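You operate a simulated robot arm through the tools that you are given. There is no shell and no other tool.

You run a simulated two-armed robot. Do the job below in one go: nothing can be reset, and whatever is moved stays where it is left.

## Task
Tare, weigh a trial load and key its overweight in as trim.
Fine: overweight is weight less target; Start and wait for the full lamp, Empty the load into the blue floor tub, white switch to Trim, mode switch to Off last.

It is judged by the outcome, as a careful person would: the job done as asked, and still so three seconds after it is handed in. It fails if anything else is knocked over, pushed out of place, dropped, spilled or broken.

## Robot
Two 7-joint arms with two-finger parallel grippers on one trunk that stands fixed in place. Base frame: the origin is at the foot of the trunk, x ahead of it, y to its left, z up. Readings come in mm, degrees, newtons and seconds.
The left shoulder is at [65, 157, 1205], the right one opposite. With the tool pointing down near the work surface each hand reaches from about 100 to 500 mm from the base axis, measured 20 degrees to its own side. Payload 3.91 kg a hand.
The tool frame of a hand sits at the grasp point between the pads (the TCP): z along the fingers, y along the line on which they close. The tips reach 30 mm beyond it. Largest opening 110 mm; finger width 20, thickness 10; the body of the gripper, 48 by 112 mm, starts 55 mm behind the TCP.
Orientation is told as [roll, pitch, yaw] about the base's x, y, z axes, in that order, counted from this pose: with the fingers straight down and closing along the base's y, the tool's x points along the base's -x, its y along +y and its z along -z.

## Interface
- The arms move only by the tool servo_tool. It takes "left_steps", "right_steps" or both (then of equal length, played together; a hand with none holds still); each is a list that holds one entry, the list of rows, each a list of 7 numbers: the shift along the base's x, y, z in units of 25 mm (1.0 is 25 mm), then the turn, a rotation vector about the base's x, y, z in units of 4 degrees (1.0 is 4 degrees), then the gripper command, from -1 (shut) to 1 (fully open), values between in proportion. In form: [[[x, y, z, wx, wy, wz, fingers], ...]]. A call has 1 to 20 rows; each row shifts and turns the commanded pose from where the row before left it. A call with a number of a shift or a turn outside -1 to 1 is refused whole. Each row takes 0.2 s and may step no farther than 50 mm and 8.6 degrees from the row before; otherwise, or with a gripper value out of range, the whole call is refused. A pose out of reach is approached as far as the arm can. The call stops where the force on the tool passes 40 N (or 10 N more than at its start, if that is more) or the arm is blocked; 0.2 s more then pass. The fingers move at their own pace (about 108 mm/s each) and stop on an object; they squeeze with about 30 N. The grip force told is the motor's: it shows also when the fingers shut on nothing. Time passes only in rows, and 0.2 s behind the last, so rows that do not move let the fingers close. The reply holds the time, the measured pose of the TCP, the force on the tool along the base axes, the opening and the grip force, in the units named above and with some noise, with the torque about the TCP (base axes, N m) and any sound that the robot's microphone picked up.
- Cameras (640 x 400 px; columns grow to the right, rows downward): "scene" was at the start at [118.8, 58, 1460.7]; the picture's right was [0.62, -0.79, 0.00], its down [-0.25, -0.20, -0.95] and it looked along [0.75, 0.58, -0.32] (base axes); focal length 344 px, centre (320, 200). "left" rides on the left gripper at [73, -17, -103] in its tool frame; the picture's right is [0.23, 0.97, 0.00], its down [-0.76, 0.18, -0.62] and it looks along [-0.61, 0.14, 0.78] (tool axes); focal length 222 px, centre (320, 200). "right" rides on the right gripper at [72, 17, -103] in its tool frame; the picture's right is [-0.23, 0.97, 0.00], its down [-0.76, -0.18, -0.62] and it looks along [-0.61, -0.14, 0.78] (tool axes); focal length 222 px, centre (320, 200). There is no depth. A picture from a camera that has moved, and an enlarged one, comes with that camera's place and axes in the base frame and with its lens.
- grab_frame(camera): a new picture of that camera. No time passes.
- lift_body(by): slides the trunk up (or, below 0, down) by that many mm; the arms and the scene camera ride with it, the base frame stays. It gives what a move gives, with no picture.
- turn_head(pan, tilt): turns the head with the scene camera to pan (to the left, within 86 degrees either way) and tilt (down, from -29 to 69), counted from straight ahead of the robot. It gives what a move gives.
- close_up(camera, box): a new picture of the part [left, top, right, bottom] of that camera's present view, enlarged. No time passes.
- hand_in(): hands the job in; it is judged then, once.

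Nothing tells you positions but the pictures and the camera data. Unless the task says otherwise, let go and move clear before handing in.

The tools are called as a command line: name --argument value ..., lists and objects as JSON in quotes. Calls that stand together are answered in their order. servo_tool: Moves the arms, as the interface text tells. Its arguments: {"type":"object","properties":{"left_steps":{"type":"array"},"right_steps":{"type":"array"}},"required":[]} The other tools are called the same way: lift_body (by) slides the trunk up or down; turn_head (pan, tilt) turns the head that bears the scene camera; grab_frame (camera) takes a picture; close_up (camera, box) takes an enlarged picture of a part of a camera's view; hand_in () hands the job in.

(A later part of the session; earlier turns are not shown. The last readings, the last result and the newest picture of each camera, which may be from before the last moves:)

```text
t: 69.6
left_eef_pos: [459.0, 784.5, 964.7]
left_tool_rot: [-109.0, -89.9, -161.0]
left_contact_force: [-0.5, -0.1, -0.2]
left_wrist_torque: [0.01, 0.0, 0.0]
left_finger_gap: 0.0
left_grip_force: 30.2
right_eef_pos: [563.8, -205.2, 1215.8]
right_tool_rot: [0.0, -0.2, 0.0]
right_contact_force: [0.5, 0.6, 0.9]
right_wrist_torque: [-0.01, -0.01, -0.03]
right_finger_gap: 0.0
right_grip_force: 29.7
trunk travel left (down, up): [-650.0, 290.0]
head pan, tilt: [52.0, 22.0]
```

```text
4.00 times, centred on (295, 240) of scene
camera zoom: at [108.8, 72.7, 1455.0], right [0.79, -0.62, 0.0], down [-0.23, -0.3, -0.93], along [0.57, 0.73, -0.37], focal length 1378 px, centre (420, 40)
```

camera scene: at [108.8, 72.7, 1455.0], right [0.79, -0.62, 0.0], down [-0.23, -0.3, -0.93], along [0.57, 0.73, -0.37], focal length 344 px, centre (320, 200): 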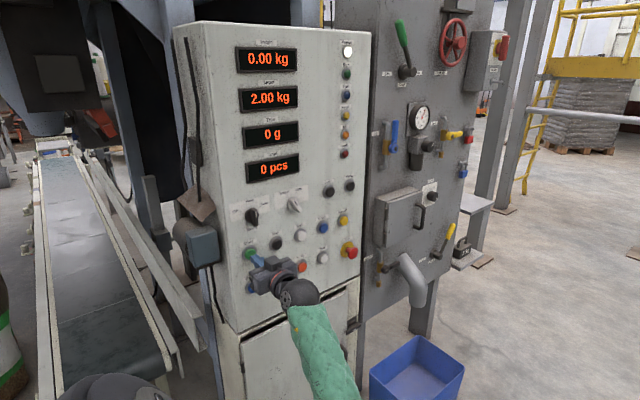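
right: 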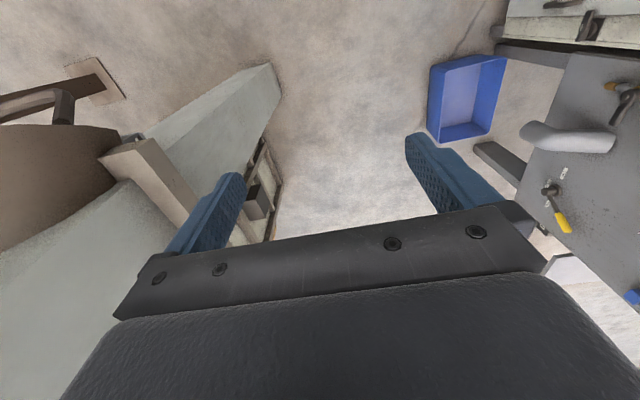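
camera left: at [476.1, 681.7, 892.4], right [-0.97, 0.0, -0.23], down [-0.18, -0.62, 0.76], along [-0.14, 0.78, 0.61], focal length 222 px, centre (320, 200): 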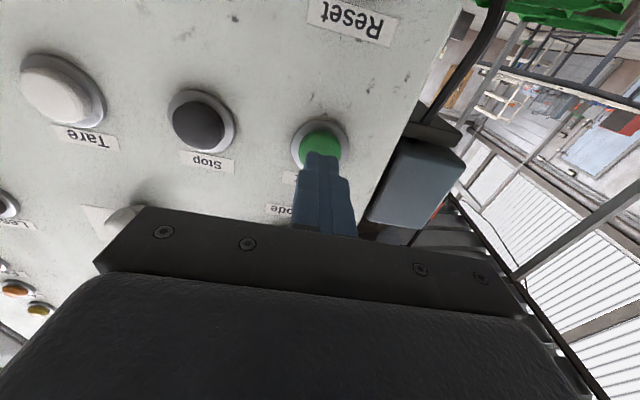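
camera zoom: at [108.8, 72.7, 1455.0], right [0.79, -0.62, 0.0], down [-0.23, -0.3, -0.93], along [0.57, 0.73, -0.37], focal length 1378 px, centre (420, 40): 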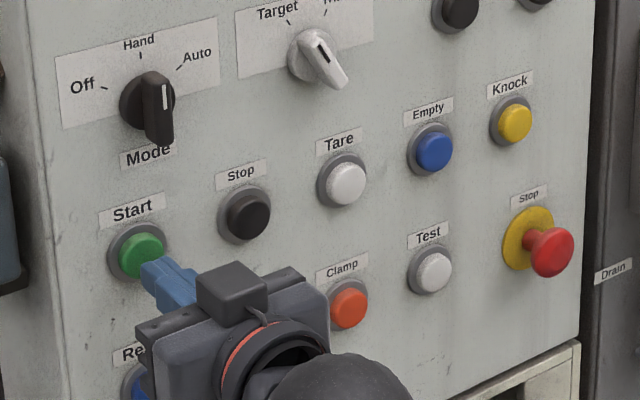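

In Hand, Start does nothing, so the weighing cycle must need Auto. I'll turn the mode knob back to Auto by gripping it at Hand and turning it clockwise.

servo_tool --left_steps '[[[0, -1, 0, 0, 0, 0, -1], [0, -1, 0, 0, 0, 0, 0], [0.1, 0, 0.9, 0, 0, 0, 0], [0.1, 0, 0.9, 0, 0, 0, 0], [0.15, 0, 0.9, 0, 0, 0, 0], [0.15, 0, 0.9, 0, 0, 0, 0], [0.14, 0, 0.8, 0, 0, 0, 0], [0, 0.5, 0, 0, 0, 0, 0], [0, 0, 0, 0, 0, 0, 0]]]'

grab_frame --camera "left"

```text
t: 71.6
left_eef_pos: [476.9, 747.1, 1075.7]
left_tool_rot: [-102.7, -90.0, -167.2]
left_contact_force: [0.3, -0.7, 0.3]
left_wrist_torque: [0.0, 0.02, 0.04]
left_finger_gap: 54.9
left_grip_force: 0.1
right_eef_pos: [563.1, -205.6, 1216.1]
right_tool_rot: [0.0, 0.0, 0.1]
right_contact_force: [0.0, -0.1, -0.7]
right_wrist_torque: [0.01, 0.0, 0.02]
right_finger_gap: 0.0
right_grip_force: 29.7
trunk travel left (down, up): [-650.0, 290.0]
head pan, tilt: [52.0, 22.0]
```

```text
taken
camera left: at [493.2, 643.2, 1004.0], right [-0.97, 0.0, -0.23], down [-0.18, -0.62, 0.76], along [-0.14, 0.78, 0.61], focal length 222 px, centre (320, 200)
```

left: 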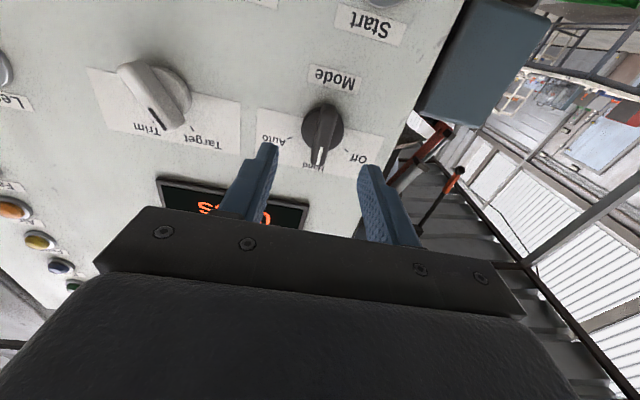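

servo_tool --left_steps '[[[-0.06, 0.5, 0.04, 0, 0, 0, 0], [0, 0.5, 0, 0, 0, 0, 0], [0, 0.5, 0, 0, 0, 0, 0], [0, 0.5, 0, 0, 0, 0, 0], [0, 0, 0, 0, 0, 0, -0.4], [0, 0, 0, 0, 0, 0, -0.8], [0, 0, 0, 0, 0, 0, -1], [0, 0, 0, 0, 0, 0, -1]]]'

servo_tool --left_steps '[[[0, 0, 0, 0, 0.7, 0, -1], [0, 0, 0, 0, 0.7, 0, -1], [0, 0, 0, 0, 0.7, 0, -1], [0, 0, 0, 0, 0.7, 0, -1], [0, 0, 0, 0, 0.7, 0, -1], [0, 0, 0, 0, 0.7, 0, -1], [0, 0, 0, 0, 0.7, 0, -1], [0, 0, 0, 0, 0.7, 0, -1], [0, 0, 0, 0, 0.7, 0, -1], [0, 0, 0, 0, 0.7, 0, -1]]]'

close_up --camera "left" --box '[230, 70, 430, 240]'

```text
t: 73.4
left_eef_pos: [474.9, 799.2, 1077.1]
left_tool_rot: [-115.9, -89.9, -154.3]
left_contact_force: [6.9, 2.3, 3.4]
left_wrist_torque: [-0.19, -0.01, -0.11]
left_finger_gap: 12.8
left_grip_force: 45.1
right_eef_pos: [563.7, -204.0, 1215.4]
right_tool_rot: [0.0, -0.1, -0.1]
right_contact_force: [0.6, 0.1, 0.7]
right_wrist_torque: [-0.01, 0.04, 0.01]
right_finger_gap: 0.1
right_grip_force: 30.6
trunk travel left (down, up): [-650.0, 290.0]
head pan, tilt: [52.0, 22.0]
```

```text
t: 74.6
left_eef_pos: [475.6, 798.1, 1077.1]
left_tool_rot: [91.1, -76.9, -1.1]
left_contact_force: [8.8, 9.5, 7.8]
left_wrist_torque: [-0.82, -0.05, 0.07]
left_finger_gap: 13.0
left_grip_force: 45.4
right_eef_pos: [564.8, -203.5, 1215.6]
right_tool_rot: [0.1, 0.0, 0.1]
right_contact_force: [0.6, -0.6, -0.4]
right_wrist_torque: [-0.03, 0.02, 0.01]
right_finger_gap: 0.0
right_grip_force: 29.7
trunk travel left (down, up): [-650.0, 290.0]
head pan, tilt: [52.0, 22.0]
stopped in row 5 (left hand): the force on the tool passed its limit at 42 N (the readings are from after the stop); the commanded pose is now the measured one
```

```text
2.35 times, centred on (330, 155) of left
camera zoom: at [474.3, 695.4, 1002.9], right [-1.0, 0.0, 0.0], down [0.0, -0.63, 0.78], along [0.0, 0.78, 0.63], focal length 523 px, centre (296, 306)
```

zoom: 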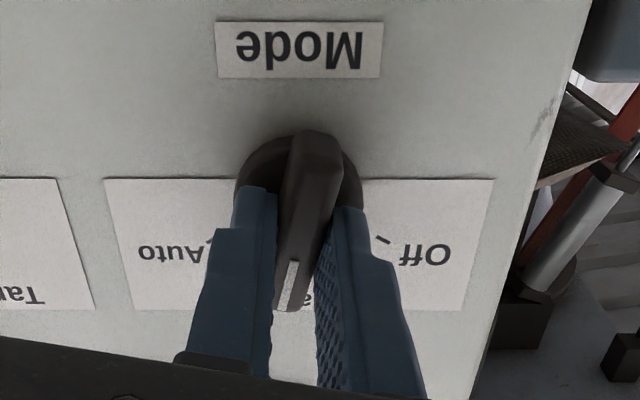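

servo_tool --left_steps '[[[0, 0, 0, 0, 0.5, 0, -1], [0, 0, 0, 0, 0.5, 0, -1], [0, 0, 0, 0, 0.5, 0, -1], [0, 0, 0, 0, 0.5, 0, -1], [0, 0, 0, 0, 0.5, 0, -1], [0, 0, 0, 0, 0.5, 0, -1], [0, 0, 0, 0, 0.5, 0, -1], [0, 0, 0, 0, 0.5, 0, -1]]]'

servo_tool --left_steps '[[[0, 0, 0, 0, 0, 0, -1], [0, 0, 0, 0, 0.5, 0, -1], [0, 0, 0, 0, 0.5, 0, -1], [0, 0, 0, 0, 0.5, 0, -1], [0, 0, 0, 0, 0.5, 0, -1], [0, 0, 0, 0, 0.5, 0, -1], [0, 0, 0, 0, 0.5, 0, -1], [0, 0, 0, 0, 0.5, 0, -1], [0, 0, 0, 0, 0.5, 0, -1]]]'

```text
t: 76.4
left_eef_pos: [475.9, 799.1, 1075.8]
left_tool_rot: [90.4, -60.8, -0.6]
left_contact_force: [22.7, 23.9, 20.0]
left_wrist_torque: [0.24, -0.02, -0.27]
left_finger_gap: 13.1
left_grip_force: 45.0
right_eef_pos: [564.3, -203.9, 1216.8]
right_tool_rot: [0.0, -0.2, -0.1]
right_contact_force: [0.3, -0.1, -0.8]
right_wrist_torque: [0.01, 0.0, 0.01]
right_finger_gap: 0.0
right_grip_force: 29.8
trunk travel left (down, up): [-650.0, 290.0]
head pan, tilt: [52.0, 22.0]
```

```text
t: 78.4
left_eef_pos: [476.4, 797.8, 1077.0]
left_tool_rot: [90.3, -44.7, -0.2]
left_contact_force: [21.5, 18.8, 15.8]
left_wrist_torque: [0.8, -0.02, -0.74]
left_finger_gap: 12.9
left_grip_force: 44.7
right_eef_pos: [563.8, -203.5, 1216.8]
right_tool_rot: [0.0, 0.0, 0.0]
right_contact_force: [-0.5, -0.8, -0.2]
right_wrist_torque: [-0.01, 0.03, -0.03]
right_finger_gap: 0.0
right_grip_force: 30.4
trunk travel left (down, up): [-650.0, 290.0]
head pan, tilt: [52.0, 22.0]
```

servo_tool --left_steps '[[[0.05, 0.03, 0.03, 0, 0, 0, -1], [0, 0, 0, 0, 0.5, 0, -1], [0, 0, 0, 0, 0.5, 0, -1], [0, 0, 0, 0, 0.5, 0, -1], [0, 0, 0, 0, 0.5, 0, -1], [0, 0, 0, 0, 0.5, 0, -1], [0, 0, 0, 0, 0.5, 0, -1], [0, 0, 0, 0, 0.5, 0, -1]]]'

servo_tool --left_steps '[[[0, 0, 0, 0, 0, 0, -0.5], [0, 0, 0, 0, 0, 0, 0], [0, 0, 0, 0, 0, 0, 0], [0, 0, 0, 0, 0, 0, 0]]]'

grab_frame --camera "left"

close_up --camera "scene" --box '[200, 180, 350, 290]'

```text
t: 79.7
left_eef_pos: [477.1, 797.9, 1075.9]
left_tool_rot: [89.8, -36.1, 0.0]
left_contact_force: [-5.3, -11.4, -10.0]
left_wrist_torque: [0.76, -0.03, -0.6]
left_finger_gap: 12.9
left_grip_force: 45.7
right_eef_pos: [563.1, -204.2, 1216.8]
right_tool_rot: [0.0, -0.1, 0.0]
right_contact_force: [0.1, 0.3, -0.1]
right_wrist_torque: [-0.04, -0.02, 0.0]
right_finger_gap: 0.0
right_grip_force: 30.4
trunk travel left (down, up): [-650.0, 290.0]
head pan, tilt: [52.0, 22.0]
stopped in row 6 (left hand): the force on the tool passed its limit at 45 N (the readings are from after the stop); the commanded pose is now the measured one
```

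```text
t: 80.7
left_eef_pos: [476.1, 798.5, 1076.5]
left_tool_rot: [89.9, -36.2, -0.1]
left_contact_force: [0.3, -0.8, 0.6]
left_wrist_torque: [-0.05, 0.0, -0.03]
left_finger_gap: 55.2
left_grip_force: 0.1
right_eef_pos: [563.4, -203.4, 1215.3]
right_tool_rot: [0.0, -0.1, 0.0]
right_contact_force: [0.1, -0.7, 0.9]
right_wrist_torque: [-0.03, 0.02, -0.02]
right_finger_gap: 0.0
right_grip_force: 30.0
trunk travel left (down, up): [-650.0, 290.0]
head pan, tilt: [52.0, 22.0]
```

```text
taken
camera left: at [426.5, 695.0, 1020.6], right [-0.76, 0.0, 0.65], down [0.51, -0.62, 0.59], along [0.41, 0.78, 0.47], focal length 222 px, centre (320, 200)
```

left: 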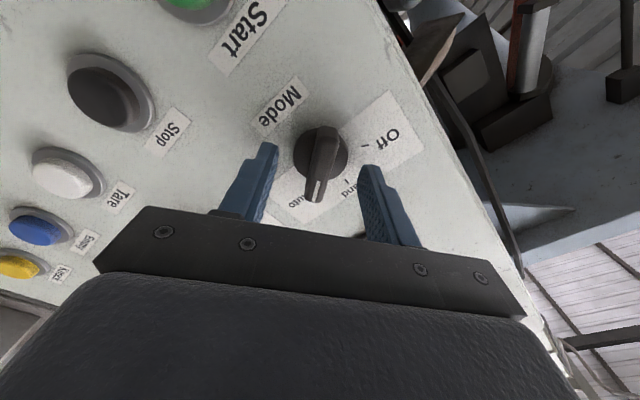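

```text
3.64 times, centred on (275, 235) of scene
camera zoom: at [108.9, 72.7, 1455.0], right [0.79, -0.62, 0.0], down [-0.23, -0.3, -0.93], along [0.57, 0.73, -0.37], focal length 1253 px, centre (484, 73)
```

zoom: 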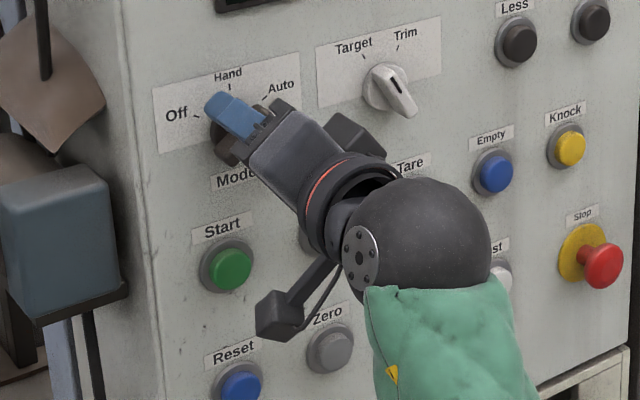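

Backing off to check the knob's position.

servo_tool --left_steps '[[[0, -0.8, 0, 0, 0, 0, 0], [0, -0.8, 0, 0, 0, 0, 0], [0, -0.8, 0, 0, 0, 0, 0], [0.6, 0, -0.8, 0, 0, 0, -1], [0.6, 0, -0.8, 0, 0, 0, -1], [0, 0, -0.8, 0, 0, 0, -1], [0, 0, 0, 0, 0, 0, -1]]]'

close_up --camera "scene" --box '[210, 180, 310, 250]'

grab_frame --camera "scene"

```text
t: 82.3
left_eef_pos: [506.8, 738.5, 1017.3]
left_tool_rot: [89.9, -36.2, -0.1]
left_contact_force: [-1.0, -0.1, 0.2]
left_wrist_torque: [0.0, 0.0, 0.02]
left_finger_gap: 0.0
left_grip_force: 30.2
right_eef_pos: [561.8, -204.8, 1216.6]
right_tool_rot: [0.0, -0.1, 0.0]
right_contact_force: [0.0, -0.4, 0.8]
right_wrist_torque: [0.02, 0.03, -0.01]
right_finger_gap: 0.1
right_grip_force: 29.9
trunk travel left (down, up): [-650.0, 290.0]
head pan, tilt: [52.0, 22.0]
```

```text
5.71 times, centred on (260, 215) of scene
camera zoom: at [108.9, 72.7, 1455.0], right [0.79, -0.62, 0.0], down [-0.23, -0.3, -0.93], along [0.57, 0.73, -0.37], focal length 1969 px, centre (663, 114)
```

zoom: 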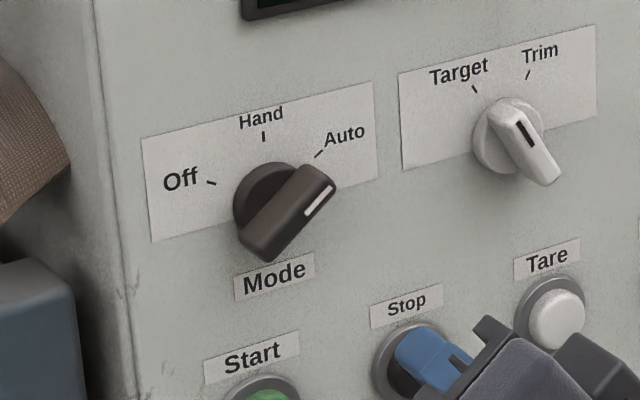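

```text
taken
camera scene: at [108.9, 72.7, 1455.0], right [0.79, -0.62, 0.0], down [-0.23, -0.3, -0.93], along [0.57, 0.73, -0.37], focal length 344 px, centre (320, 200)
```

scene: 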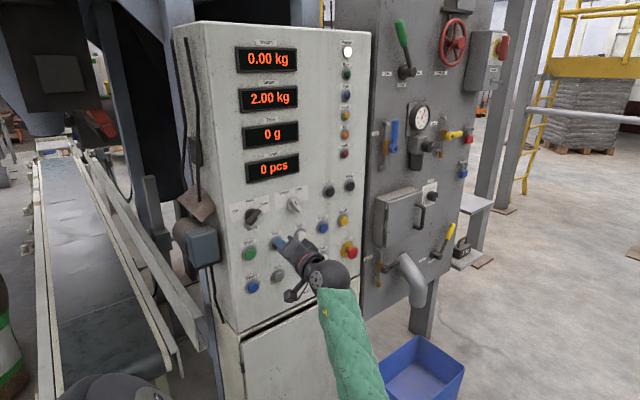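

Mode is back at Auto. Now to Start again.

servo_tool --left_steps '[[[-0.6, 0, -0.65, 0, 0, 0, -1], [-0.6, 0, -0.65, 0, 0, 0, -1], [-0.7, 0, -0.7, 0, 0, 0, -1], [0, 0.6, 0, 0, 0, 0, -1], [0, 0.6, 0, 0, 0, 0, -1], [0, 0.6, 0, 0, 0, 0, -1], [0, 0, 0, 0, 0, 0, -1]]]'

grab_frame --camera "left"

close_up --camera "scene" --box '[210, 200, 330, 290]'

```text
t: 83.9
left_eef_pos: [459.9, 783.1, 964.8]
left_tool_rot: [89.8, -36.2, -0.1]
left_contact_force: [1.2, -0.1, -0.3]
left_wrist_torque: [-0.01, 0.01, 0.0]
left_finger_gap: 0.1
left_grip_force: 30.4
right_eef_pos: [563.2, -204.2, 1216.9]
right_tool_rot: [0.1, -0.2, 0.0]
right_contact_force: [-0.2, 1.2, -0.9]
right_wrist_torque: [-0.02, -0.02, -0.02]
right_finger_gap: 0.0
right_grip_force: 29.9
trunk travel left (down, up): [-650.0, 290.0]
head pan, tilt: [52.0, 22.0]
```

```text
taken
camera left: at [409.8, 678.5, 908.3], right [-0.76, 0.0, 0.65], down [0.51, -0.62, 0.59], along [0.41, 0.78, 0.47], focal length 222 px, centre (320, 200)
```

left: 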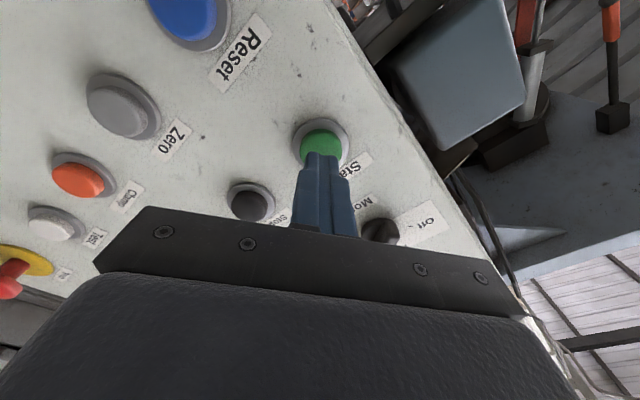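

```text
4.44 times, centred on (270, 245) of scene
camera zoom: at [108.7, 72.4, 1455.1], right [0.79, -0.62, 0.0], down [-0.23, -0.29, -0.93], along [0.57, 0.73, -0.37], focal length 1531 px, centre (542, 0)
```

zoom: 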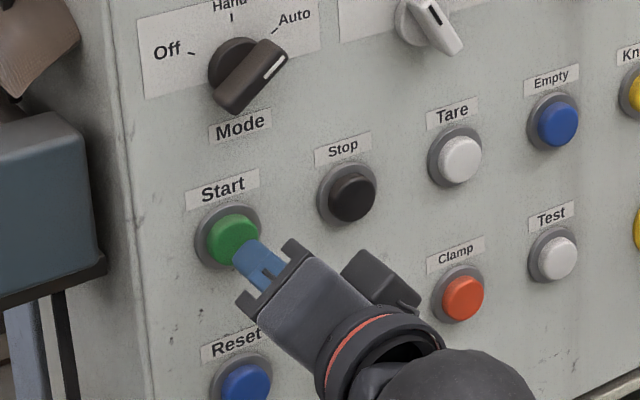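

servo_tool --left_steps '[[[0, 0.23, 0.08, 0, 0, 0, -1], [0, 0.23, 0, 0, 0, 0, -1], [0, 0.23, 0, 0, 0, 0, -1], [0, -0.5, 0, 0, 0, 0, -1]]]'

close_up --camera "scene" --box '[220, 30, 370, 200]'

```text
t: 84.9
left_eef_pos: [459.2, 787.9, 969.2]
left_tool_rot: [90.0, -36.2, -0.1]
left_contact_force: [0.1, 0.5, -0.3]
left_wrist_torque: [-0.02, 0.01, -0.04]
left_finger_gap: 0.0
left_grip_force: 30.0
right_eef_pos: [562.7, -204.8, 1215.9]
right_tool_rot: [0.1, -0.1, -0.1]
right_contact_force: [0.7, -0.1, -0.2]
right_wrist_torque: [0.01, 0.0, -0.05]
right_finger_gap: 0.1
right_grip_force: 29.5
trunk travel left (down, up): [-650.0, 290.0]
head pan, tilt: [52.0, 22.0]
heard: click
```

```text
2.35 times, centred on (295, 115) of scene
camera zoom: at [108.8, 72.0, 1455.1], right [0.79, -0.62, 0.0], down [-0.23, -0.29, -0.93], along [0.57, 0.73, -0.37], focal length 811 px, centre (379, 400)
```

zoom: 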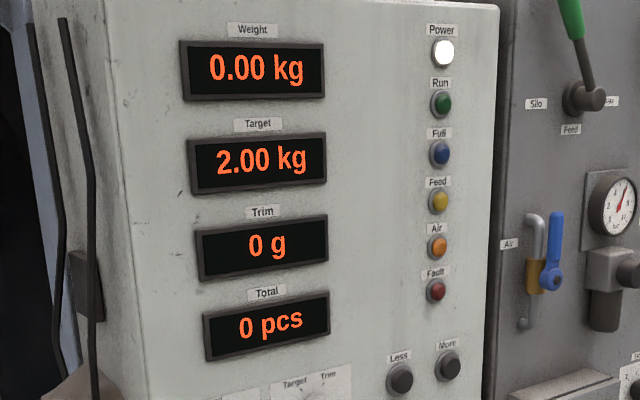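

servo_tool --left_steps '[[[0, 0, 0, 0, 0, 0, -1], [0, 0, 0, 0, 0, 0, -1], [0, 0, 0, 0, 0, 0, -1], [0, 0, 0, 0, 0, 0, -1], [0, 0, 0, 0, 0, 0, -1]]]'

close_up --camera "scene" --box '[220, 30, 370, 200]'

close_up --camera "scene" --box '[360, 90, 480, 220]'

close_up --camera "scene" --box '[320, 180, 400, 290]'

close_up --camera "scene" --box '[370, 0, 530, 90]'

```text
t: 86.1
left_eef_pos: [459.7, 787.1, 968.5]
left_tool_rot: [89.8, -36.2, -0.1]
left_contact_force: [0.7, 0.5, 0.1]
left_wrist_torque: [0.0, -0.04, 0.04]
left_finger_gap: 0.1
left_grip_force: 30.3
right_eef_pos: [563.4, -204.3, 1217.2]
right_tool_rot: [-0.1, -0.1, 0.0]
right_contact_force: [0.0, -0.5, 0.6]
right_wrist_torque: [-0.01, -0.02, 0.01]
right_finger_gap: 0.2
right_grip_force: 30.2
trunk travel left (down, up): [-650.0, 290.0]
head pan, tilt: [52.0, 22.0]
```

```text
2.35 times, centred on (295, 115) of scene
camera zoom: at [108.8, 72.8, 1455.0], right [0.79, -0.62, 0.0], down [-0.23, -0.3, -0.93], along [0.57, 0.73, -0.37], focal length 811 px, centre (379, 400)
```

zoom: 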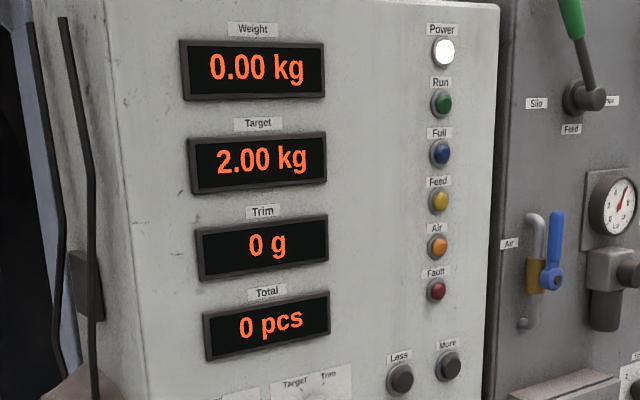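

```text
3.08 times, centred on (420, 155) of scene
camera zoom: at [108.8, 72.8, 1455.0], right [0.79, -0.62, 0.0], down [-0.23, -0.3, -0.93], along [0.57, 0.73, -0.37], focal length 1060 px, centre (12, 338)
```

zoom: 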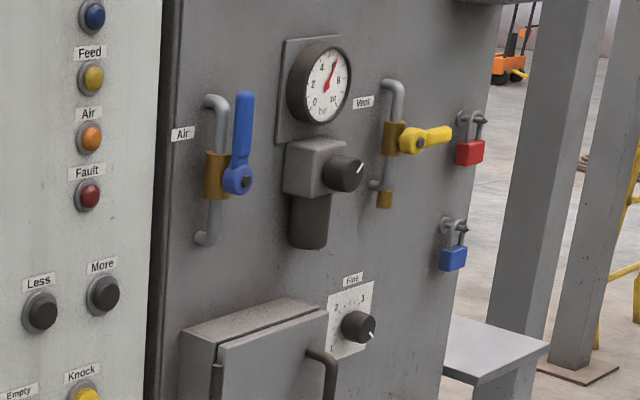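

```text
3.64 times, centred on (360, 235) of scene
camera zoom: at [108.8, 72.8, 1455.0], right [0.79, -0.62, 0.0], down [-0.23, -0.3, -0.93], along [0.57, 0.73, -0.37], focal length 1253 px, centre (174, 73)
```

zoom: 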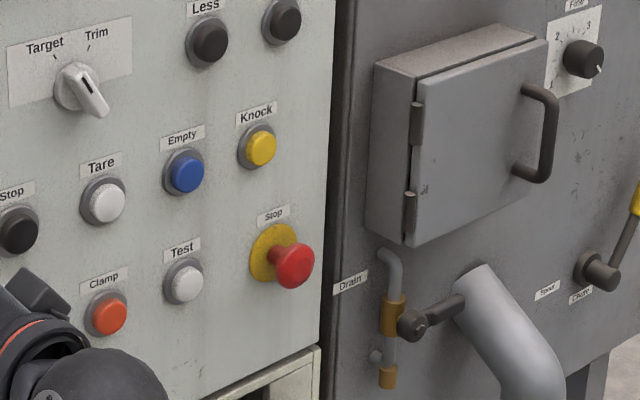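

```text
4.00 times, centred on (450, 45) of scene
camera zoom: at [108.8, 72.8, 1455.0], right [0.79, -0.62, 0.0], down [-0.23, -0.3, -0.93], along [0.57, 0.73, -0.37], focal length 1378 px, centre (-200, 820)
```

zoom: 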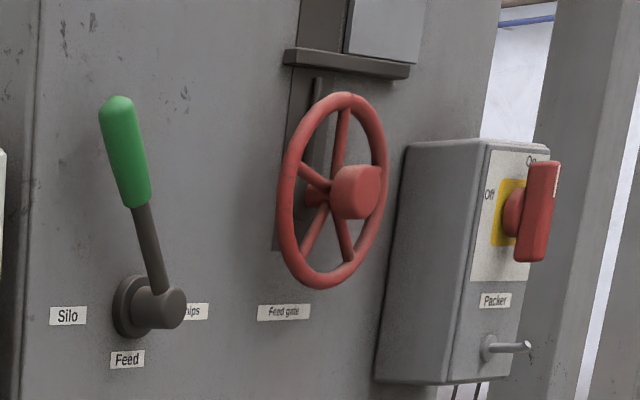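

No response yet. I'll wait a little longer before drawing conclusions.

servo_tool --left_steps '[[[0, -1, 0, 0, 0, 0, -1], [0, 0, 0, 0, 0, 0, -1], [0, 0, 0, 0, 0, 0, -1], [0, 0, 0, 0, 0, 0, -1], [0, 0, 0, 0, 0, 0, -1], [0, 0, 0, 0, 0, 0, -1], [0, 0, 0, 0, 0, 0, -1], [0, 0, 0, 0, 0, 0, -1], [0, 0, 0, 0, 0, 0, -1], [0, 0, 0, 0, 0, 0, -1], [0, 0, 0, 0, 0, 0, -1], [0, 0, 0, 0, 0, 0, -1], [0, 0, 0, 0, 0, 0, -1], [0, 0, 0, 0, 0, 0, -1], [0, 0, 0, 0, 0, 0, -1]]]'

grab_frame --camera "scene"

close_up --camera "scene" --box '[210, 180, 310, 250]'

```text
t: 89.3
left_eef_pos: [460.5, 762.8, 966.8]
left_tool_rot: [89.9, -36.2, -0.1]
left_contact_force: [1.1, 0.7, 0.3]
left_wrist_torque: [0.01, -0.01, 0.01]
left_finger_gap: 0.1
left_grip_force: 30.1
right_eef_pos: [562.7, -205.0, 1216.5]
right_tool_rot: [-0.1, -0.1, 0.0]
right_contact_force: [0.2, 0.6, 0.1]
right_wrist_torque: [0.01, -0.01, 0.0]
right_finger_gap: 0.0
right_grip_force: 30.1
trunk travel left (down, up): [-650.0, 290.0]
head pan, tilt: [52.0, 22.0]
```

```text
taken
camera scene: at [108.8, 72.7, 1455.0], right [0.79, -0.62, 0.0], down [-0.23, -0.3, -0.93], along [0.57, 0.73, -0.37], focal length 344 px, centre (320, 200)
```

scene: 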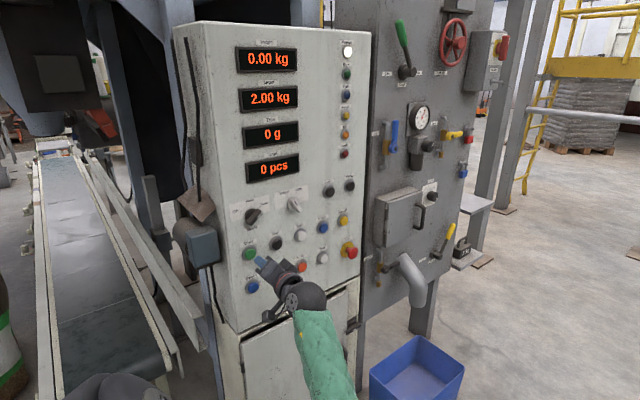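

```text
5.71 times, centred on (260, 215) of scene
camera zoom: at [108.8, 72.7, 1455.0], right [0.79, -0.62, 0.0], down [-0.23, -0.3, -0.93], along [0.57, 0.73, -0.37], focal length 1969 px, centre (663, 114)
```

zoom: 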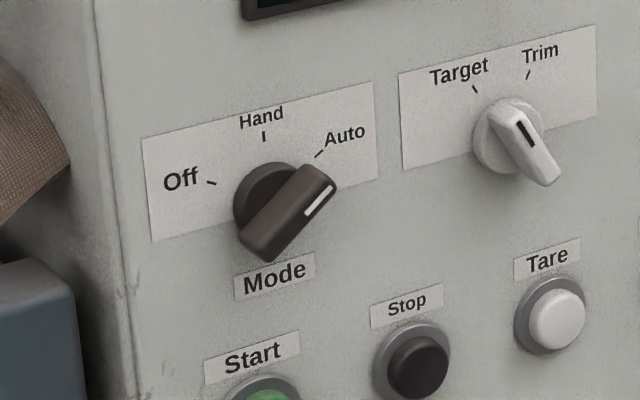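

Still nothing after 4 s in Auto, so some interlock must be holding it. I'll inspect the E-stop, hatch, cabinet door and main isolator with the hand camera.

servo_tool --left_steps '[[[0.5, -1, 0, 0, 0, 0, -1], [0.8, -0.6, 0, 0, 0, 0, -1], [0.9, 0, 0, 0, 0, 0, -1], [0.9, 0, 0, 0, 0, 0, -1], [0.9, 0, 0, 0, 0, 0, -1], [0.9, 0, 0, 0, 0, 0, -1], [0.9, 0, 0, 0, 0, 0, -1], [0.9, 0, 0, 0, 0, 0, -1], [0.9, 0, 0, 0, 0, 0, -1], [0.9, 0, 0, 0, 0, 0, -1], [0, 0, 0, 0, 0, 0, -1]]]'

grab_frame --camera "left"

grab_frame --camera "scene"

```text
t: 91.7
left_eef_pos: [673.5, 721.7, 967.2]
left_tool_rot: [89.9, -36.3, -0.1]
left_contact_force: [0.6, -0.2, -0.1]
left_wrist_torque: [-0.01, -0.01, -0.04]
left_finger_gap: 0.0
left_grip_force: 30.0
right_eef_pos: [563.1, -203.8, 1216.5]
right_tool_rot: [0.1, -0.1, 0.1]
right_contact_force: [0.6, 0.0, 0.1]
right_wrist_torque: [-0.01, 0.02, -0.02]
right_finger_gap: 0.0
right_grip_force: 29.7
trunk travel left (down, up): [-650.0, 290.0]
head pan, tilt: [52.0, 22.0]
```

```text
taken
camera left: at [623.0, 618.7, 911.2], right [-0.76, 0.0, 0.65], down [0.51, -0.62, 0.59], along [0.41, 0.78, 0.47], focal length 222 px, centre (320, 200)
```

left: 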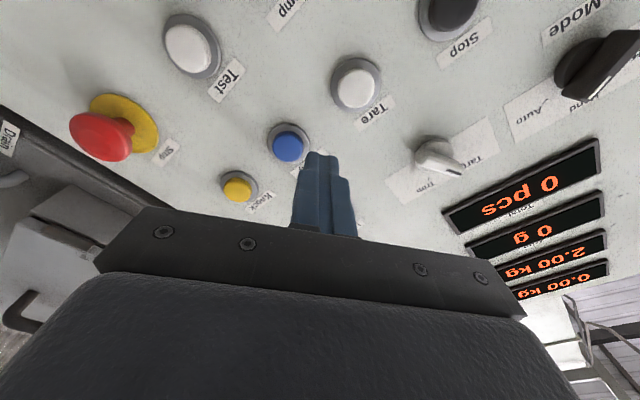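

```text
taken
camera scene: at [108.6, 72.4, 1455.1], right [0.79, -0.62, 0.0], down [-0.23, -0.29, -0.93], along [0.57, 0.73, -0.37], focal length 344 px, centre (320, 200)
```

scene: 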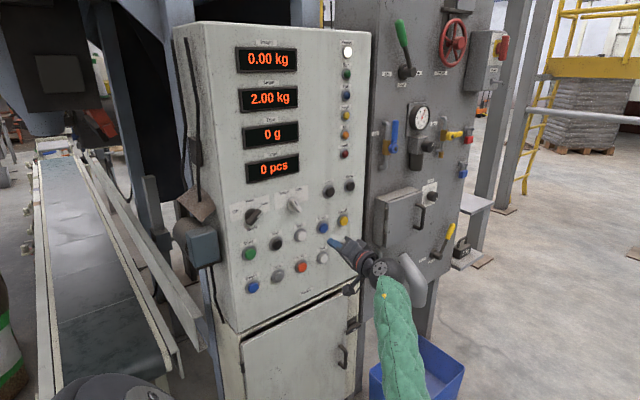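

close_up --camera "left" --box '[40, 60, 280, 210]'

close_up --camera "scene" --box '[400, 85, 470, 150]'

close_up --camera "scene" --box '[325, 35, 370, 165]'

close_up --camera "scene" --box '[225, 270, 375, 400]'

```text
2.67 times, centred on (160, 135) of left
camera zoom: at [623.0, 618.7, 911.2], right [-0.76, 0.0, 0.65], down [0.51, -0.62, 0.59], along [0.41, 0.78, 0.47], focal length 592 px, centre (747, 373)
```

zoom: 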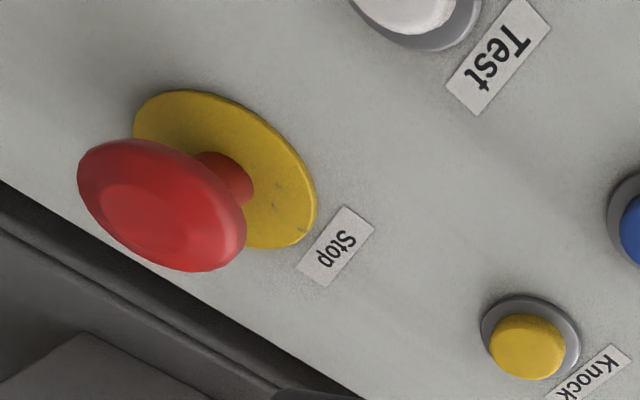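

```text
6.15 times, centred on (435, 118) of scene
camera zoom: at [108.6, 72.4, 1455.1], right [0.79, -0.62, 0.0], down [-0.23, -0.29, -0.93], along [0.57, 0.73, -0.37], focal length 2120 px, centre (-388, 708)
```

zoom: 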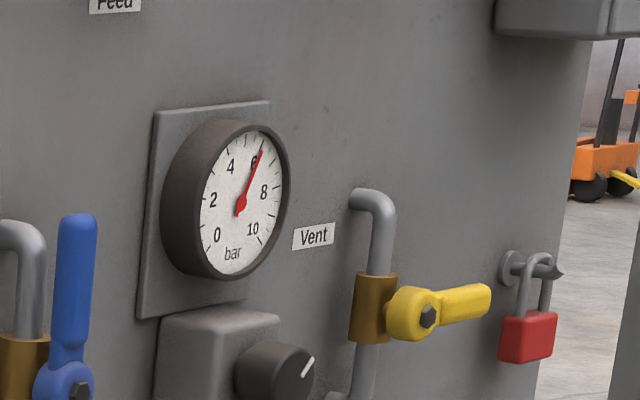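

```text
3.08 times, centred on (348, 100) of scene
camera zoom: at [108.6, 72.4, 1455.1], right [0.79, -0.62, 0.0], down [-0.23, -0.29, -0.93], along [0.57, 0.73, -0.37], focal length 1060 px, centre (235, 508)
```

zoom: 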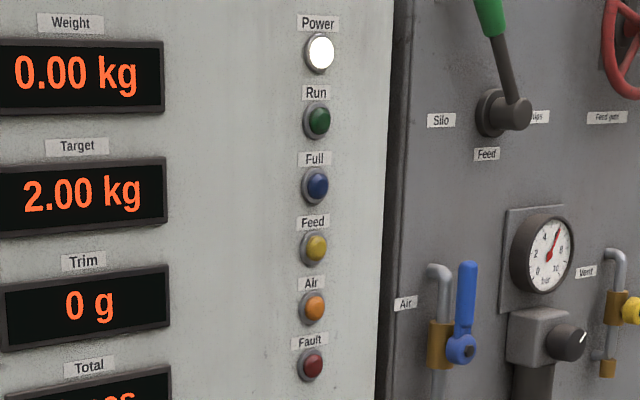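

```text
3.08 times, centred on (300, 335) of scene
camera zoom: at [108.6, 72.4, 1455.1], right [0.79, -0.62, 0.0], down [-0.23, -0.29, -0.93], along [0.57, 0.73, -0.37], focal length 1060 px, centre (382, -215)
```

zoom: 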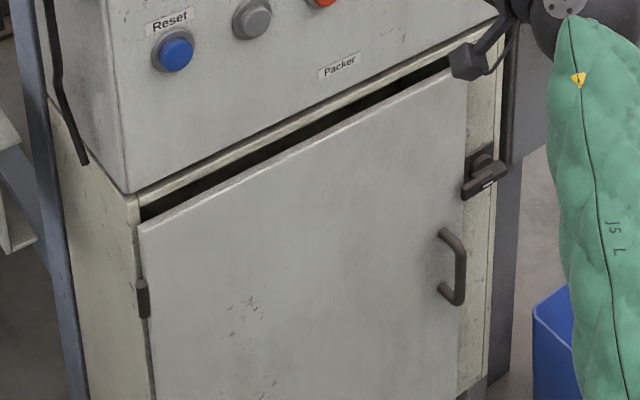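

The E-stop is out, air is at 6 bar and Power is on. The mode knob may not be exactly at its position, though, since I measure about 54° against about 60° originally. I'll compare it from the original head pose.

turn_head --pan 38 --tilt 18.9

close_up --camera "scene" --box '[140, 220, 220, 270]'

```text
t: 92.5
left_eef_pos: [672.9, 723.4, 966.1]
left_tool_rot: [89.9, -36.3, -0.1]
left_contact_force: [0.0, 0.6, 0.3]
left_wrist_torque: [0.0, 0.0, 0.01]
left_finger_gap: 0.0
left_grip_force: 30.4
right_eef_pos: [562.4, -203.9, 1216.7]
right_tool_rot: [0.0, 0.0, 0.0]
right_contact_force: [0.0, 1.1, 0.2]
right_wrist_torque: [0.02, 0.01, 0.02]
right_finger_gap: 0.3
right_grip_force: 29.9
trunk travel left (down, up): [-650.0, 290.0]
head pan, tilt: [38.0, 18.9]
```

```text
8.00 times, centred on (180, 245) of scene
camera zoom: at [125.2, 57.1, 1460.0], right [0.62, -0.79, 0.0], down [-0.26, -0.2, -0.95], along [0.74, 0.58, -0.32], focal length 2756 px, centre (1440, -160)
```

zoom: 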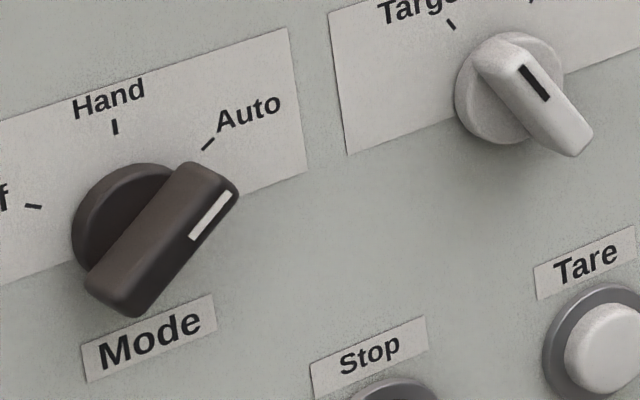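

The knob sits about 7° short of its original Auto position, so the controller may not see Auto at all. I'll re-grip it and turn it fully to Auto.

servo_tool --left_steps '[[[-0.98, 0.12, 0.55, 0, 0, 0, -1], [-0.98, 0.12, 0.55, 0, 0, 0, -1], [-0.98, 0.12, 0.55, 0, 0, 0, -1], [-0.98, 0.12, 0.55, 0, 0, 0, 0], [-0.98, 0.12, 0.55, 0, 0, 0, 0], [-0.98, 0.12, 0.55, 0, 0, 0, 0], [-0.98, 0.12, 0.55, 0, 0, 0, 0], [-1, 0.12, 0.55, 0, 0, 0, 0], [0, 0, 0, 0, 0, 0, 0]]]'

grab_frame --camera "left"

```text
t: 94.5
left_eef_pos: [475.4, 748.2, 1079.5]
left_tool_rot: [89.8, -36.2, -0.1]
left_contact_force: [0.0, 0.8, -0.7]
left_wrist_torque: [0.0, 0.0, -0.01]
left_finger_gap: 54.8
left_grip_force: 0.1
right_eef_pos: [563.2, -205.1, 1216.1]
right_tool_rot: [0.0, -0.1, 0.1]
right_contact_force: [0.1, 0.3, -0.3]
right_wrist_torque: [0.04, 0.02, 0.03]
right_finger_gap: 0.0
right_grip_force: 29.9
trunk travel left (down, up): [-650.0, 290.0]
head pan, tilt: [38.0, 18.9]
```

```text
taken
camera left: at [425.6, 644.9, 1023.7], right [-0.76, 0.0, 0.65], down [0.51, -0.62, 0.59], along [0.41, 0.78, 0.47], focal length 222 px, centre (320, 200)
```

left: 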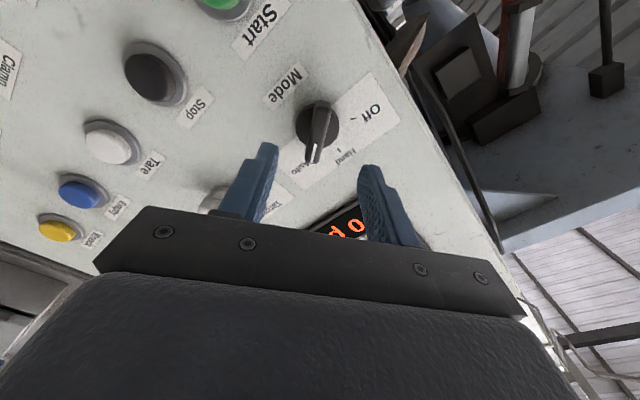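

servo_tool --left_steps '[[[0.04, 0.5, -0.12, 0, 0, 0, 0], [0, 0.5, 0, 0, 0, 0, 0], [0, 0.5, 0, 0, 0, 0, 0], [0, 0.47, 0, 0, 0, 0, 0], [0, 0, 0, 0, 0, 0, -0.4], [0, 0, 0, 0, 0, 0, -0.8], [0, 0, 0, 0, 0, 0, -1], [0, 0, 0, 0, 0, 0, -1]]]'

servo_tool --left_steps '[[[0, 0, 0, 0, 0.5, 0, -1], [0, 0, 0, 0, 0.5, 0, -1], [0, 0, 0, 0, 0.5, 0, -1], [0, 0, 0, 0, 0.3, 0, -1], [0, 0, 0, 0, 0, 0, -1]]]'

```text
t: 96.3
left_eef_pos: [477.7, 795.1, 1077.4]
left_tool_rot: [89.9, -36.2, -0.1]
left_contact_force: [0.2, -2.5, -3.7]
left_wrist_torque: [0.19, 0.0, 0.05]
left_finger_gap: 13.0
left_grip_force: 45.1
right_eef_pos: [563.1, -204.0, 1216.9]
right_tool_rot: [0.0, -0.3, 0.0]
right_contact_force: [0.5, 0.2, 0.2]
right_wrist_torque: [-0.01, 0.01, -0.02]
right_finger_gap: 0.0
right_grip_force: 29.9
trunk travel left (down, up): [-650.0, 290.0]
head pan, tilt: [38.0, 18.9]
```

```text
t: 97.5
left_eef_pos: [478.4, 796.8, 1076.1]
left_tool_rot: [90.0, -29.0, -0.3]
left_contact_force: [17.9, 5.8, 9.0]
left_wrist_torque: [0.6, -0.8, -0.18]
left_finger_gap: 12.6
left_grip_force: 45.0
right_eef_pos: [563.5, -205.0, 1216.1]
right_tool_rot: [0.0, -0.1, 0.0]
right_contact_force: [0.7, 0.2, 0.0]
right_wrist_torque: [0.0, 0.0, 0.02]
right_finger_gap: 0.0
right_grip_force: 29.8
trunk travel left (down, up): [-650.0, 290.0]
head pan, tilt: [38.0, 18.9]
```

The torque shows it has reached its stop. Releasing and checking the angle.

servo_tool --left_steps '[[[0, 0, 0, 0, 0, 0, -0.5], [0, 0, 0, 0, 0, 0, 0], [0, 0, 0, 0, 0, 0, 0], [0, -0.8, 0, 0, 0, 0, 0], [0, -0.8, 0, 0, 0, 0, 0], [0, -0.8, 0, 0, 0, 0, 0], [-0.2, 0, -0.9, 0, 0, 0, -1], [-0.2, 0, -0.9, 0, 0, 0, -1], [-0.2, 0, -0.9, 0, 0, 0, -1], [-0.15, 0, -0.9, 0, 0, 0, -1], [0, 0, -0.7, 0, 0, 0, -1], [0, 0, 0, 0, 0, 0, -1]]]'

close_up --camera "scene" --box '[140, 220, 220, 270]'

turn_head --pan 52 --tilt 22

grab_frame --camera "left"

```text
t: 100.1
left_eef_pos: [454.8, 740.6, 977.5]
left_tool_rot: [90.7, -29.3, -0.1]
left_contact_force: [-0.5, 0.4, 1.5]
left_wrist_torque: [-0.03, 0.0, -0.02]
left_finger_gap: 0.0
left_grip_force: 30.3
right_eef_pos: [562.8, -204.8, 1216.5]
right_tool_rot: [0.0, -0.1, 0.0]
right_contact_force: [-0.3, -0.6, -0.2]
right_wrist_torque: [-0.02, 0.0, 0.04]
right_finger_gap: 0.0
right_grip_force: 30.1
trunk travel left (down, up): [-650.0, 290.0]
head pan, tilt: [38.0, 18.9]
```

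```text
8.00 times, centred on (180, 245) of scene
camera zoom: at [125.1, 56.9, 1460.1], right [0.62, -0.79, 0.0], down [-0.26, -0.2, -0.95], along [0.75, 0.58, -0.32], focal length 2756 px, centre (1440, -160)
```

zoom: 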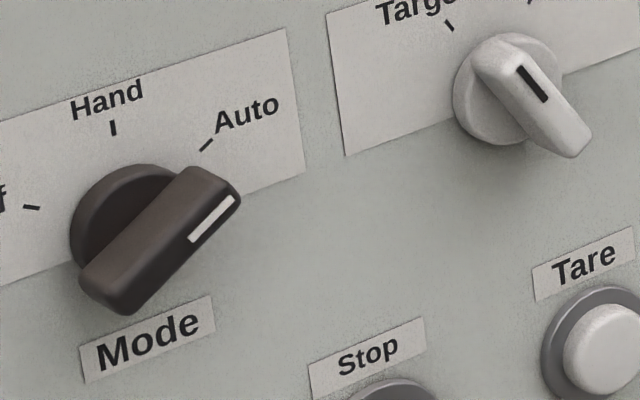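

```text
t: 100.8
left_eef_pos: [456.2, 740.7, 976.5]
left_tool_rot: [90.7, -29.3, -0.2]
left_contact_force: [0.3, 0.9, -0.4]
left_wrist_torque: [0.0, 0.02, 0.02]
left_finger_gap: 0.0
left_grip_force: 29.8
right_eef_pos: [562.9, -204.3, 1217.7]
right_tool_rot: [-0.1, -0.1, 0.0]
right_contact_force: [0.0, 0.4, 0.9]
right_wrist_torque: [-0.03, 0.01, 0.05]
right_finger_gap: 0.1
right_grip_force: 29.8
trunk travel left (down, up): [-650.0, 290.0]
head pan, tilt: [52.0, 22.0]
```

```text
taken
camera left: at [399.4, 637.4, 926.3], right [-0.67, -0.01, 0.74], down [0.58, -0.63, 0.52], along [0.46, 0.78, 0.43], focal length 222 px, centre (320, 200)
```

left: 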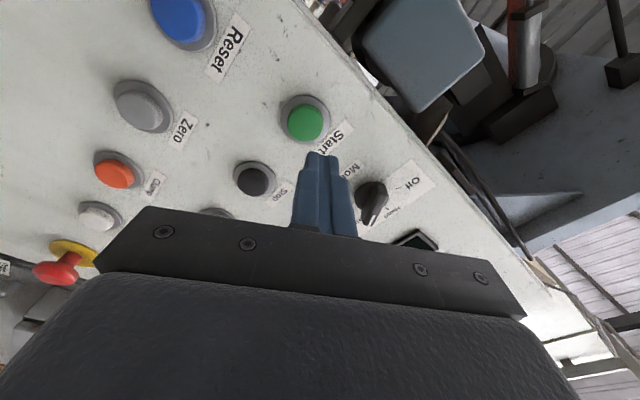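

The knob now matches its original Auto position. Pressing Start again.

servo_tool --left_steps '[[[0, 0.6, 0, 0, 0, 0, -1], [0, 0.6, 0, 0, 0, 0, -1], [0, 0.6, 0, 0, 0, 0, -1], [0, 0, 0, 0, 0, 0, -1]]]'

servo_tool --left_steps '[[[0, 0.25, 0, 0, 0, 0, -1], [0, 0.25, 0, 0, 0, 0, -1], [0, 0.25, 0, 0, 0, 0, -1]]]'

close_up --camera "scene" --box '[220, 30, 370, 200]'

```text
t: 101.8
left_eef_pos: [456.5, 782.6, 968.9]
left_tool_rot: [89.9, -29.1, -0.1]
left_contact_force: [-0.4, 0.3, -0.3]
left_wrist_torque: [0.02, 0.03, 0.01]
left_finger_gap: 0.4
left_grip_force: 30.0
right_eef_pos: [563.4, -204.2, 1216.1]
right_tool_rot: [0.1, 0.0, 0.0]
right_contact_force: [0.8, -0.2, 0.0]
right_wrist_torque: [0.02, 0.01, 0.04]
right_finger_gap: 0.0
right_grip_force: 30.3
trunk travel left (down, up): [-650.0, 290.0]
head pan, tilt: [52.0, 22.0]
```

```text
t: 102.7
left_eef_pos: [456.8, 801.2, 967.4]
left_tool_rot: [89.9, -29.0, -0.1]
left_contact_force: [-2.7, -3.6, -2.0]
left_wrist_torque: [-0.02, -0.01, 0.09]
left_finger_gap: 0.1
left_grip_force: 30.1
right_eef_pos: [562.1, -204.9, 1217.0]
right_tool_rot: [0.1, 0.0, 0.0]
right_contact_force: [0.5, -0.2, 0.0]
right_wrist_torque: [-0.01, -0.01, 0.01]
right_finger_gap: 0.1
right_grip_force: 29.8
trunk travel left (down, up): [-650.0, 290.0]
head pan, tilt: [52.0, 22.0]
heard: click
```

```text
2.35 times, centred on (295, 115) of scene
camera zoom: at [108.6, 72.5, 1455.0], right [0.79, -0.62, 0.0], down [-0.23, -0.29, -0.93], along [0.57, 0.73, -0.37], focal length 811 px, centre (379, 400)
```

zoom: 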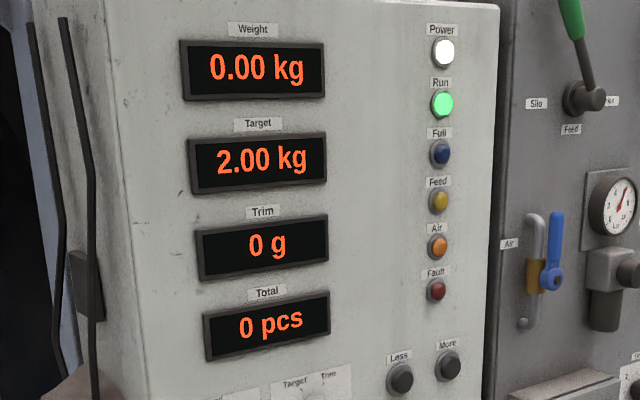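

Run is lit, so the switches need to be turned accurately. I release the button and watch the weight.

servo_tool --left_steps '[[[0, -0.8, 0, 0, 0, 0, -1]]]'

close_up --camera "scene" --box '[220, 30, 370, 200]'

servo_tool --left_steps '[[[0, 0, 0, 0, 0, 0, -1], [0, 0, 0, 0, 0, 0, -1]]]'

close_up --camera "scene" --box '[220, 30, 370, 200]'

```text
t: 103.0
left_eef_pos: [455.4, 780.2, 967.9]
left_tool_rot: [90.0, -29.1, -0.1]
left_contact_force: [-0.4, 0.2, -0.1]
left_wrist_torque: [-0.01, 0.03, -0.01]
left_finger_gap: 0.0
left_grip_force: 30.6
right_eef_pos: [564.2, -205.8, 1216.4]
right_tool_rot: [0.1, -0.1, 0.0]
right_contact_force: [0.0, 0.3, 0.2]
right_wrist_torque: [0.06, 0.02, 0.01]
right_finger_gap: 0.0
right_grip_force: 30.3
trunk travel left (down, up): [-650.0, 290.0]
head pan, tilt: [52.0, 22.0]
```

```text
2.35 times, centred on (295, 115) of scene
camera zoom: at [108.7, 71.8, 1455.1], right [0.79, -0.62, 0.0], down [-0.23, -0.29, -0.93], along [0.57, 0.73, -0.37], focal length 811 px, centre (379, 400)
```

zoom: 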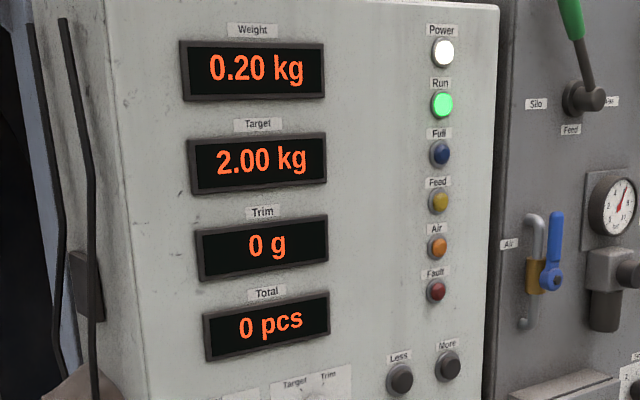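

```text
t: 103.7
left_eef_pos: [455.1, 781.3, 967.9]
left_tool_rot: [89.9, -29.0, -0.2]
left_contact_force: [-0.4, 0.0, 1.1]
left_wrist_torque: [-0.02, -0.02, 0.02]
left_finger_gap: 0.2
left_grip_force: 30.2
right_eef_pos: [562.4, -203.8, 1217.2]
right_tool_rot: [0.0, -0.1, 0.1]
right_contact_force: [0.9, -0.3, 0.4]
right_wrist_torque: [0.01, -0.02, 0.02]
right_finger_gap: 0.0
right_grip_force: 30.1
trunk travel left (down, up): [-650.0, 290.0]
head pan, tilt: [52.0, 22.0]
```

```text
2.35 times, centred on (295, 115) of scene
camera zoom: at [108.8, 73.0, 1455.0], right [0.79, -0.62, 0.0], down [-0.23, -0.3, -0.93], along [0.57, 0.73, -0.38], focal length 811 px, centre (379, 400)
```

zoom: 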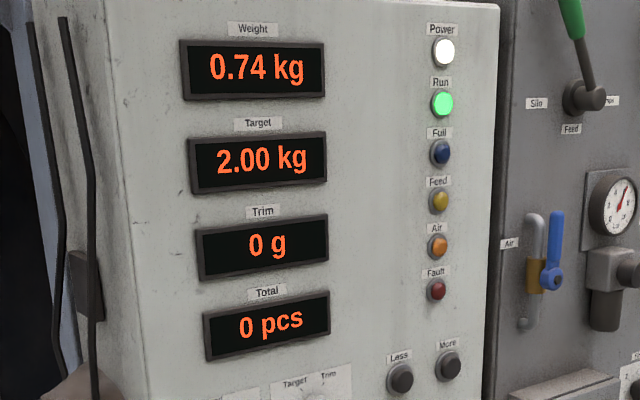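

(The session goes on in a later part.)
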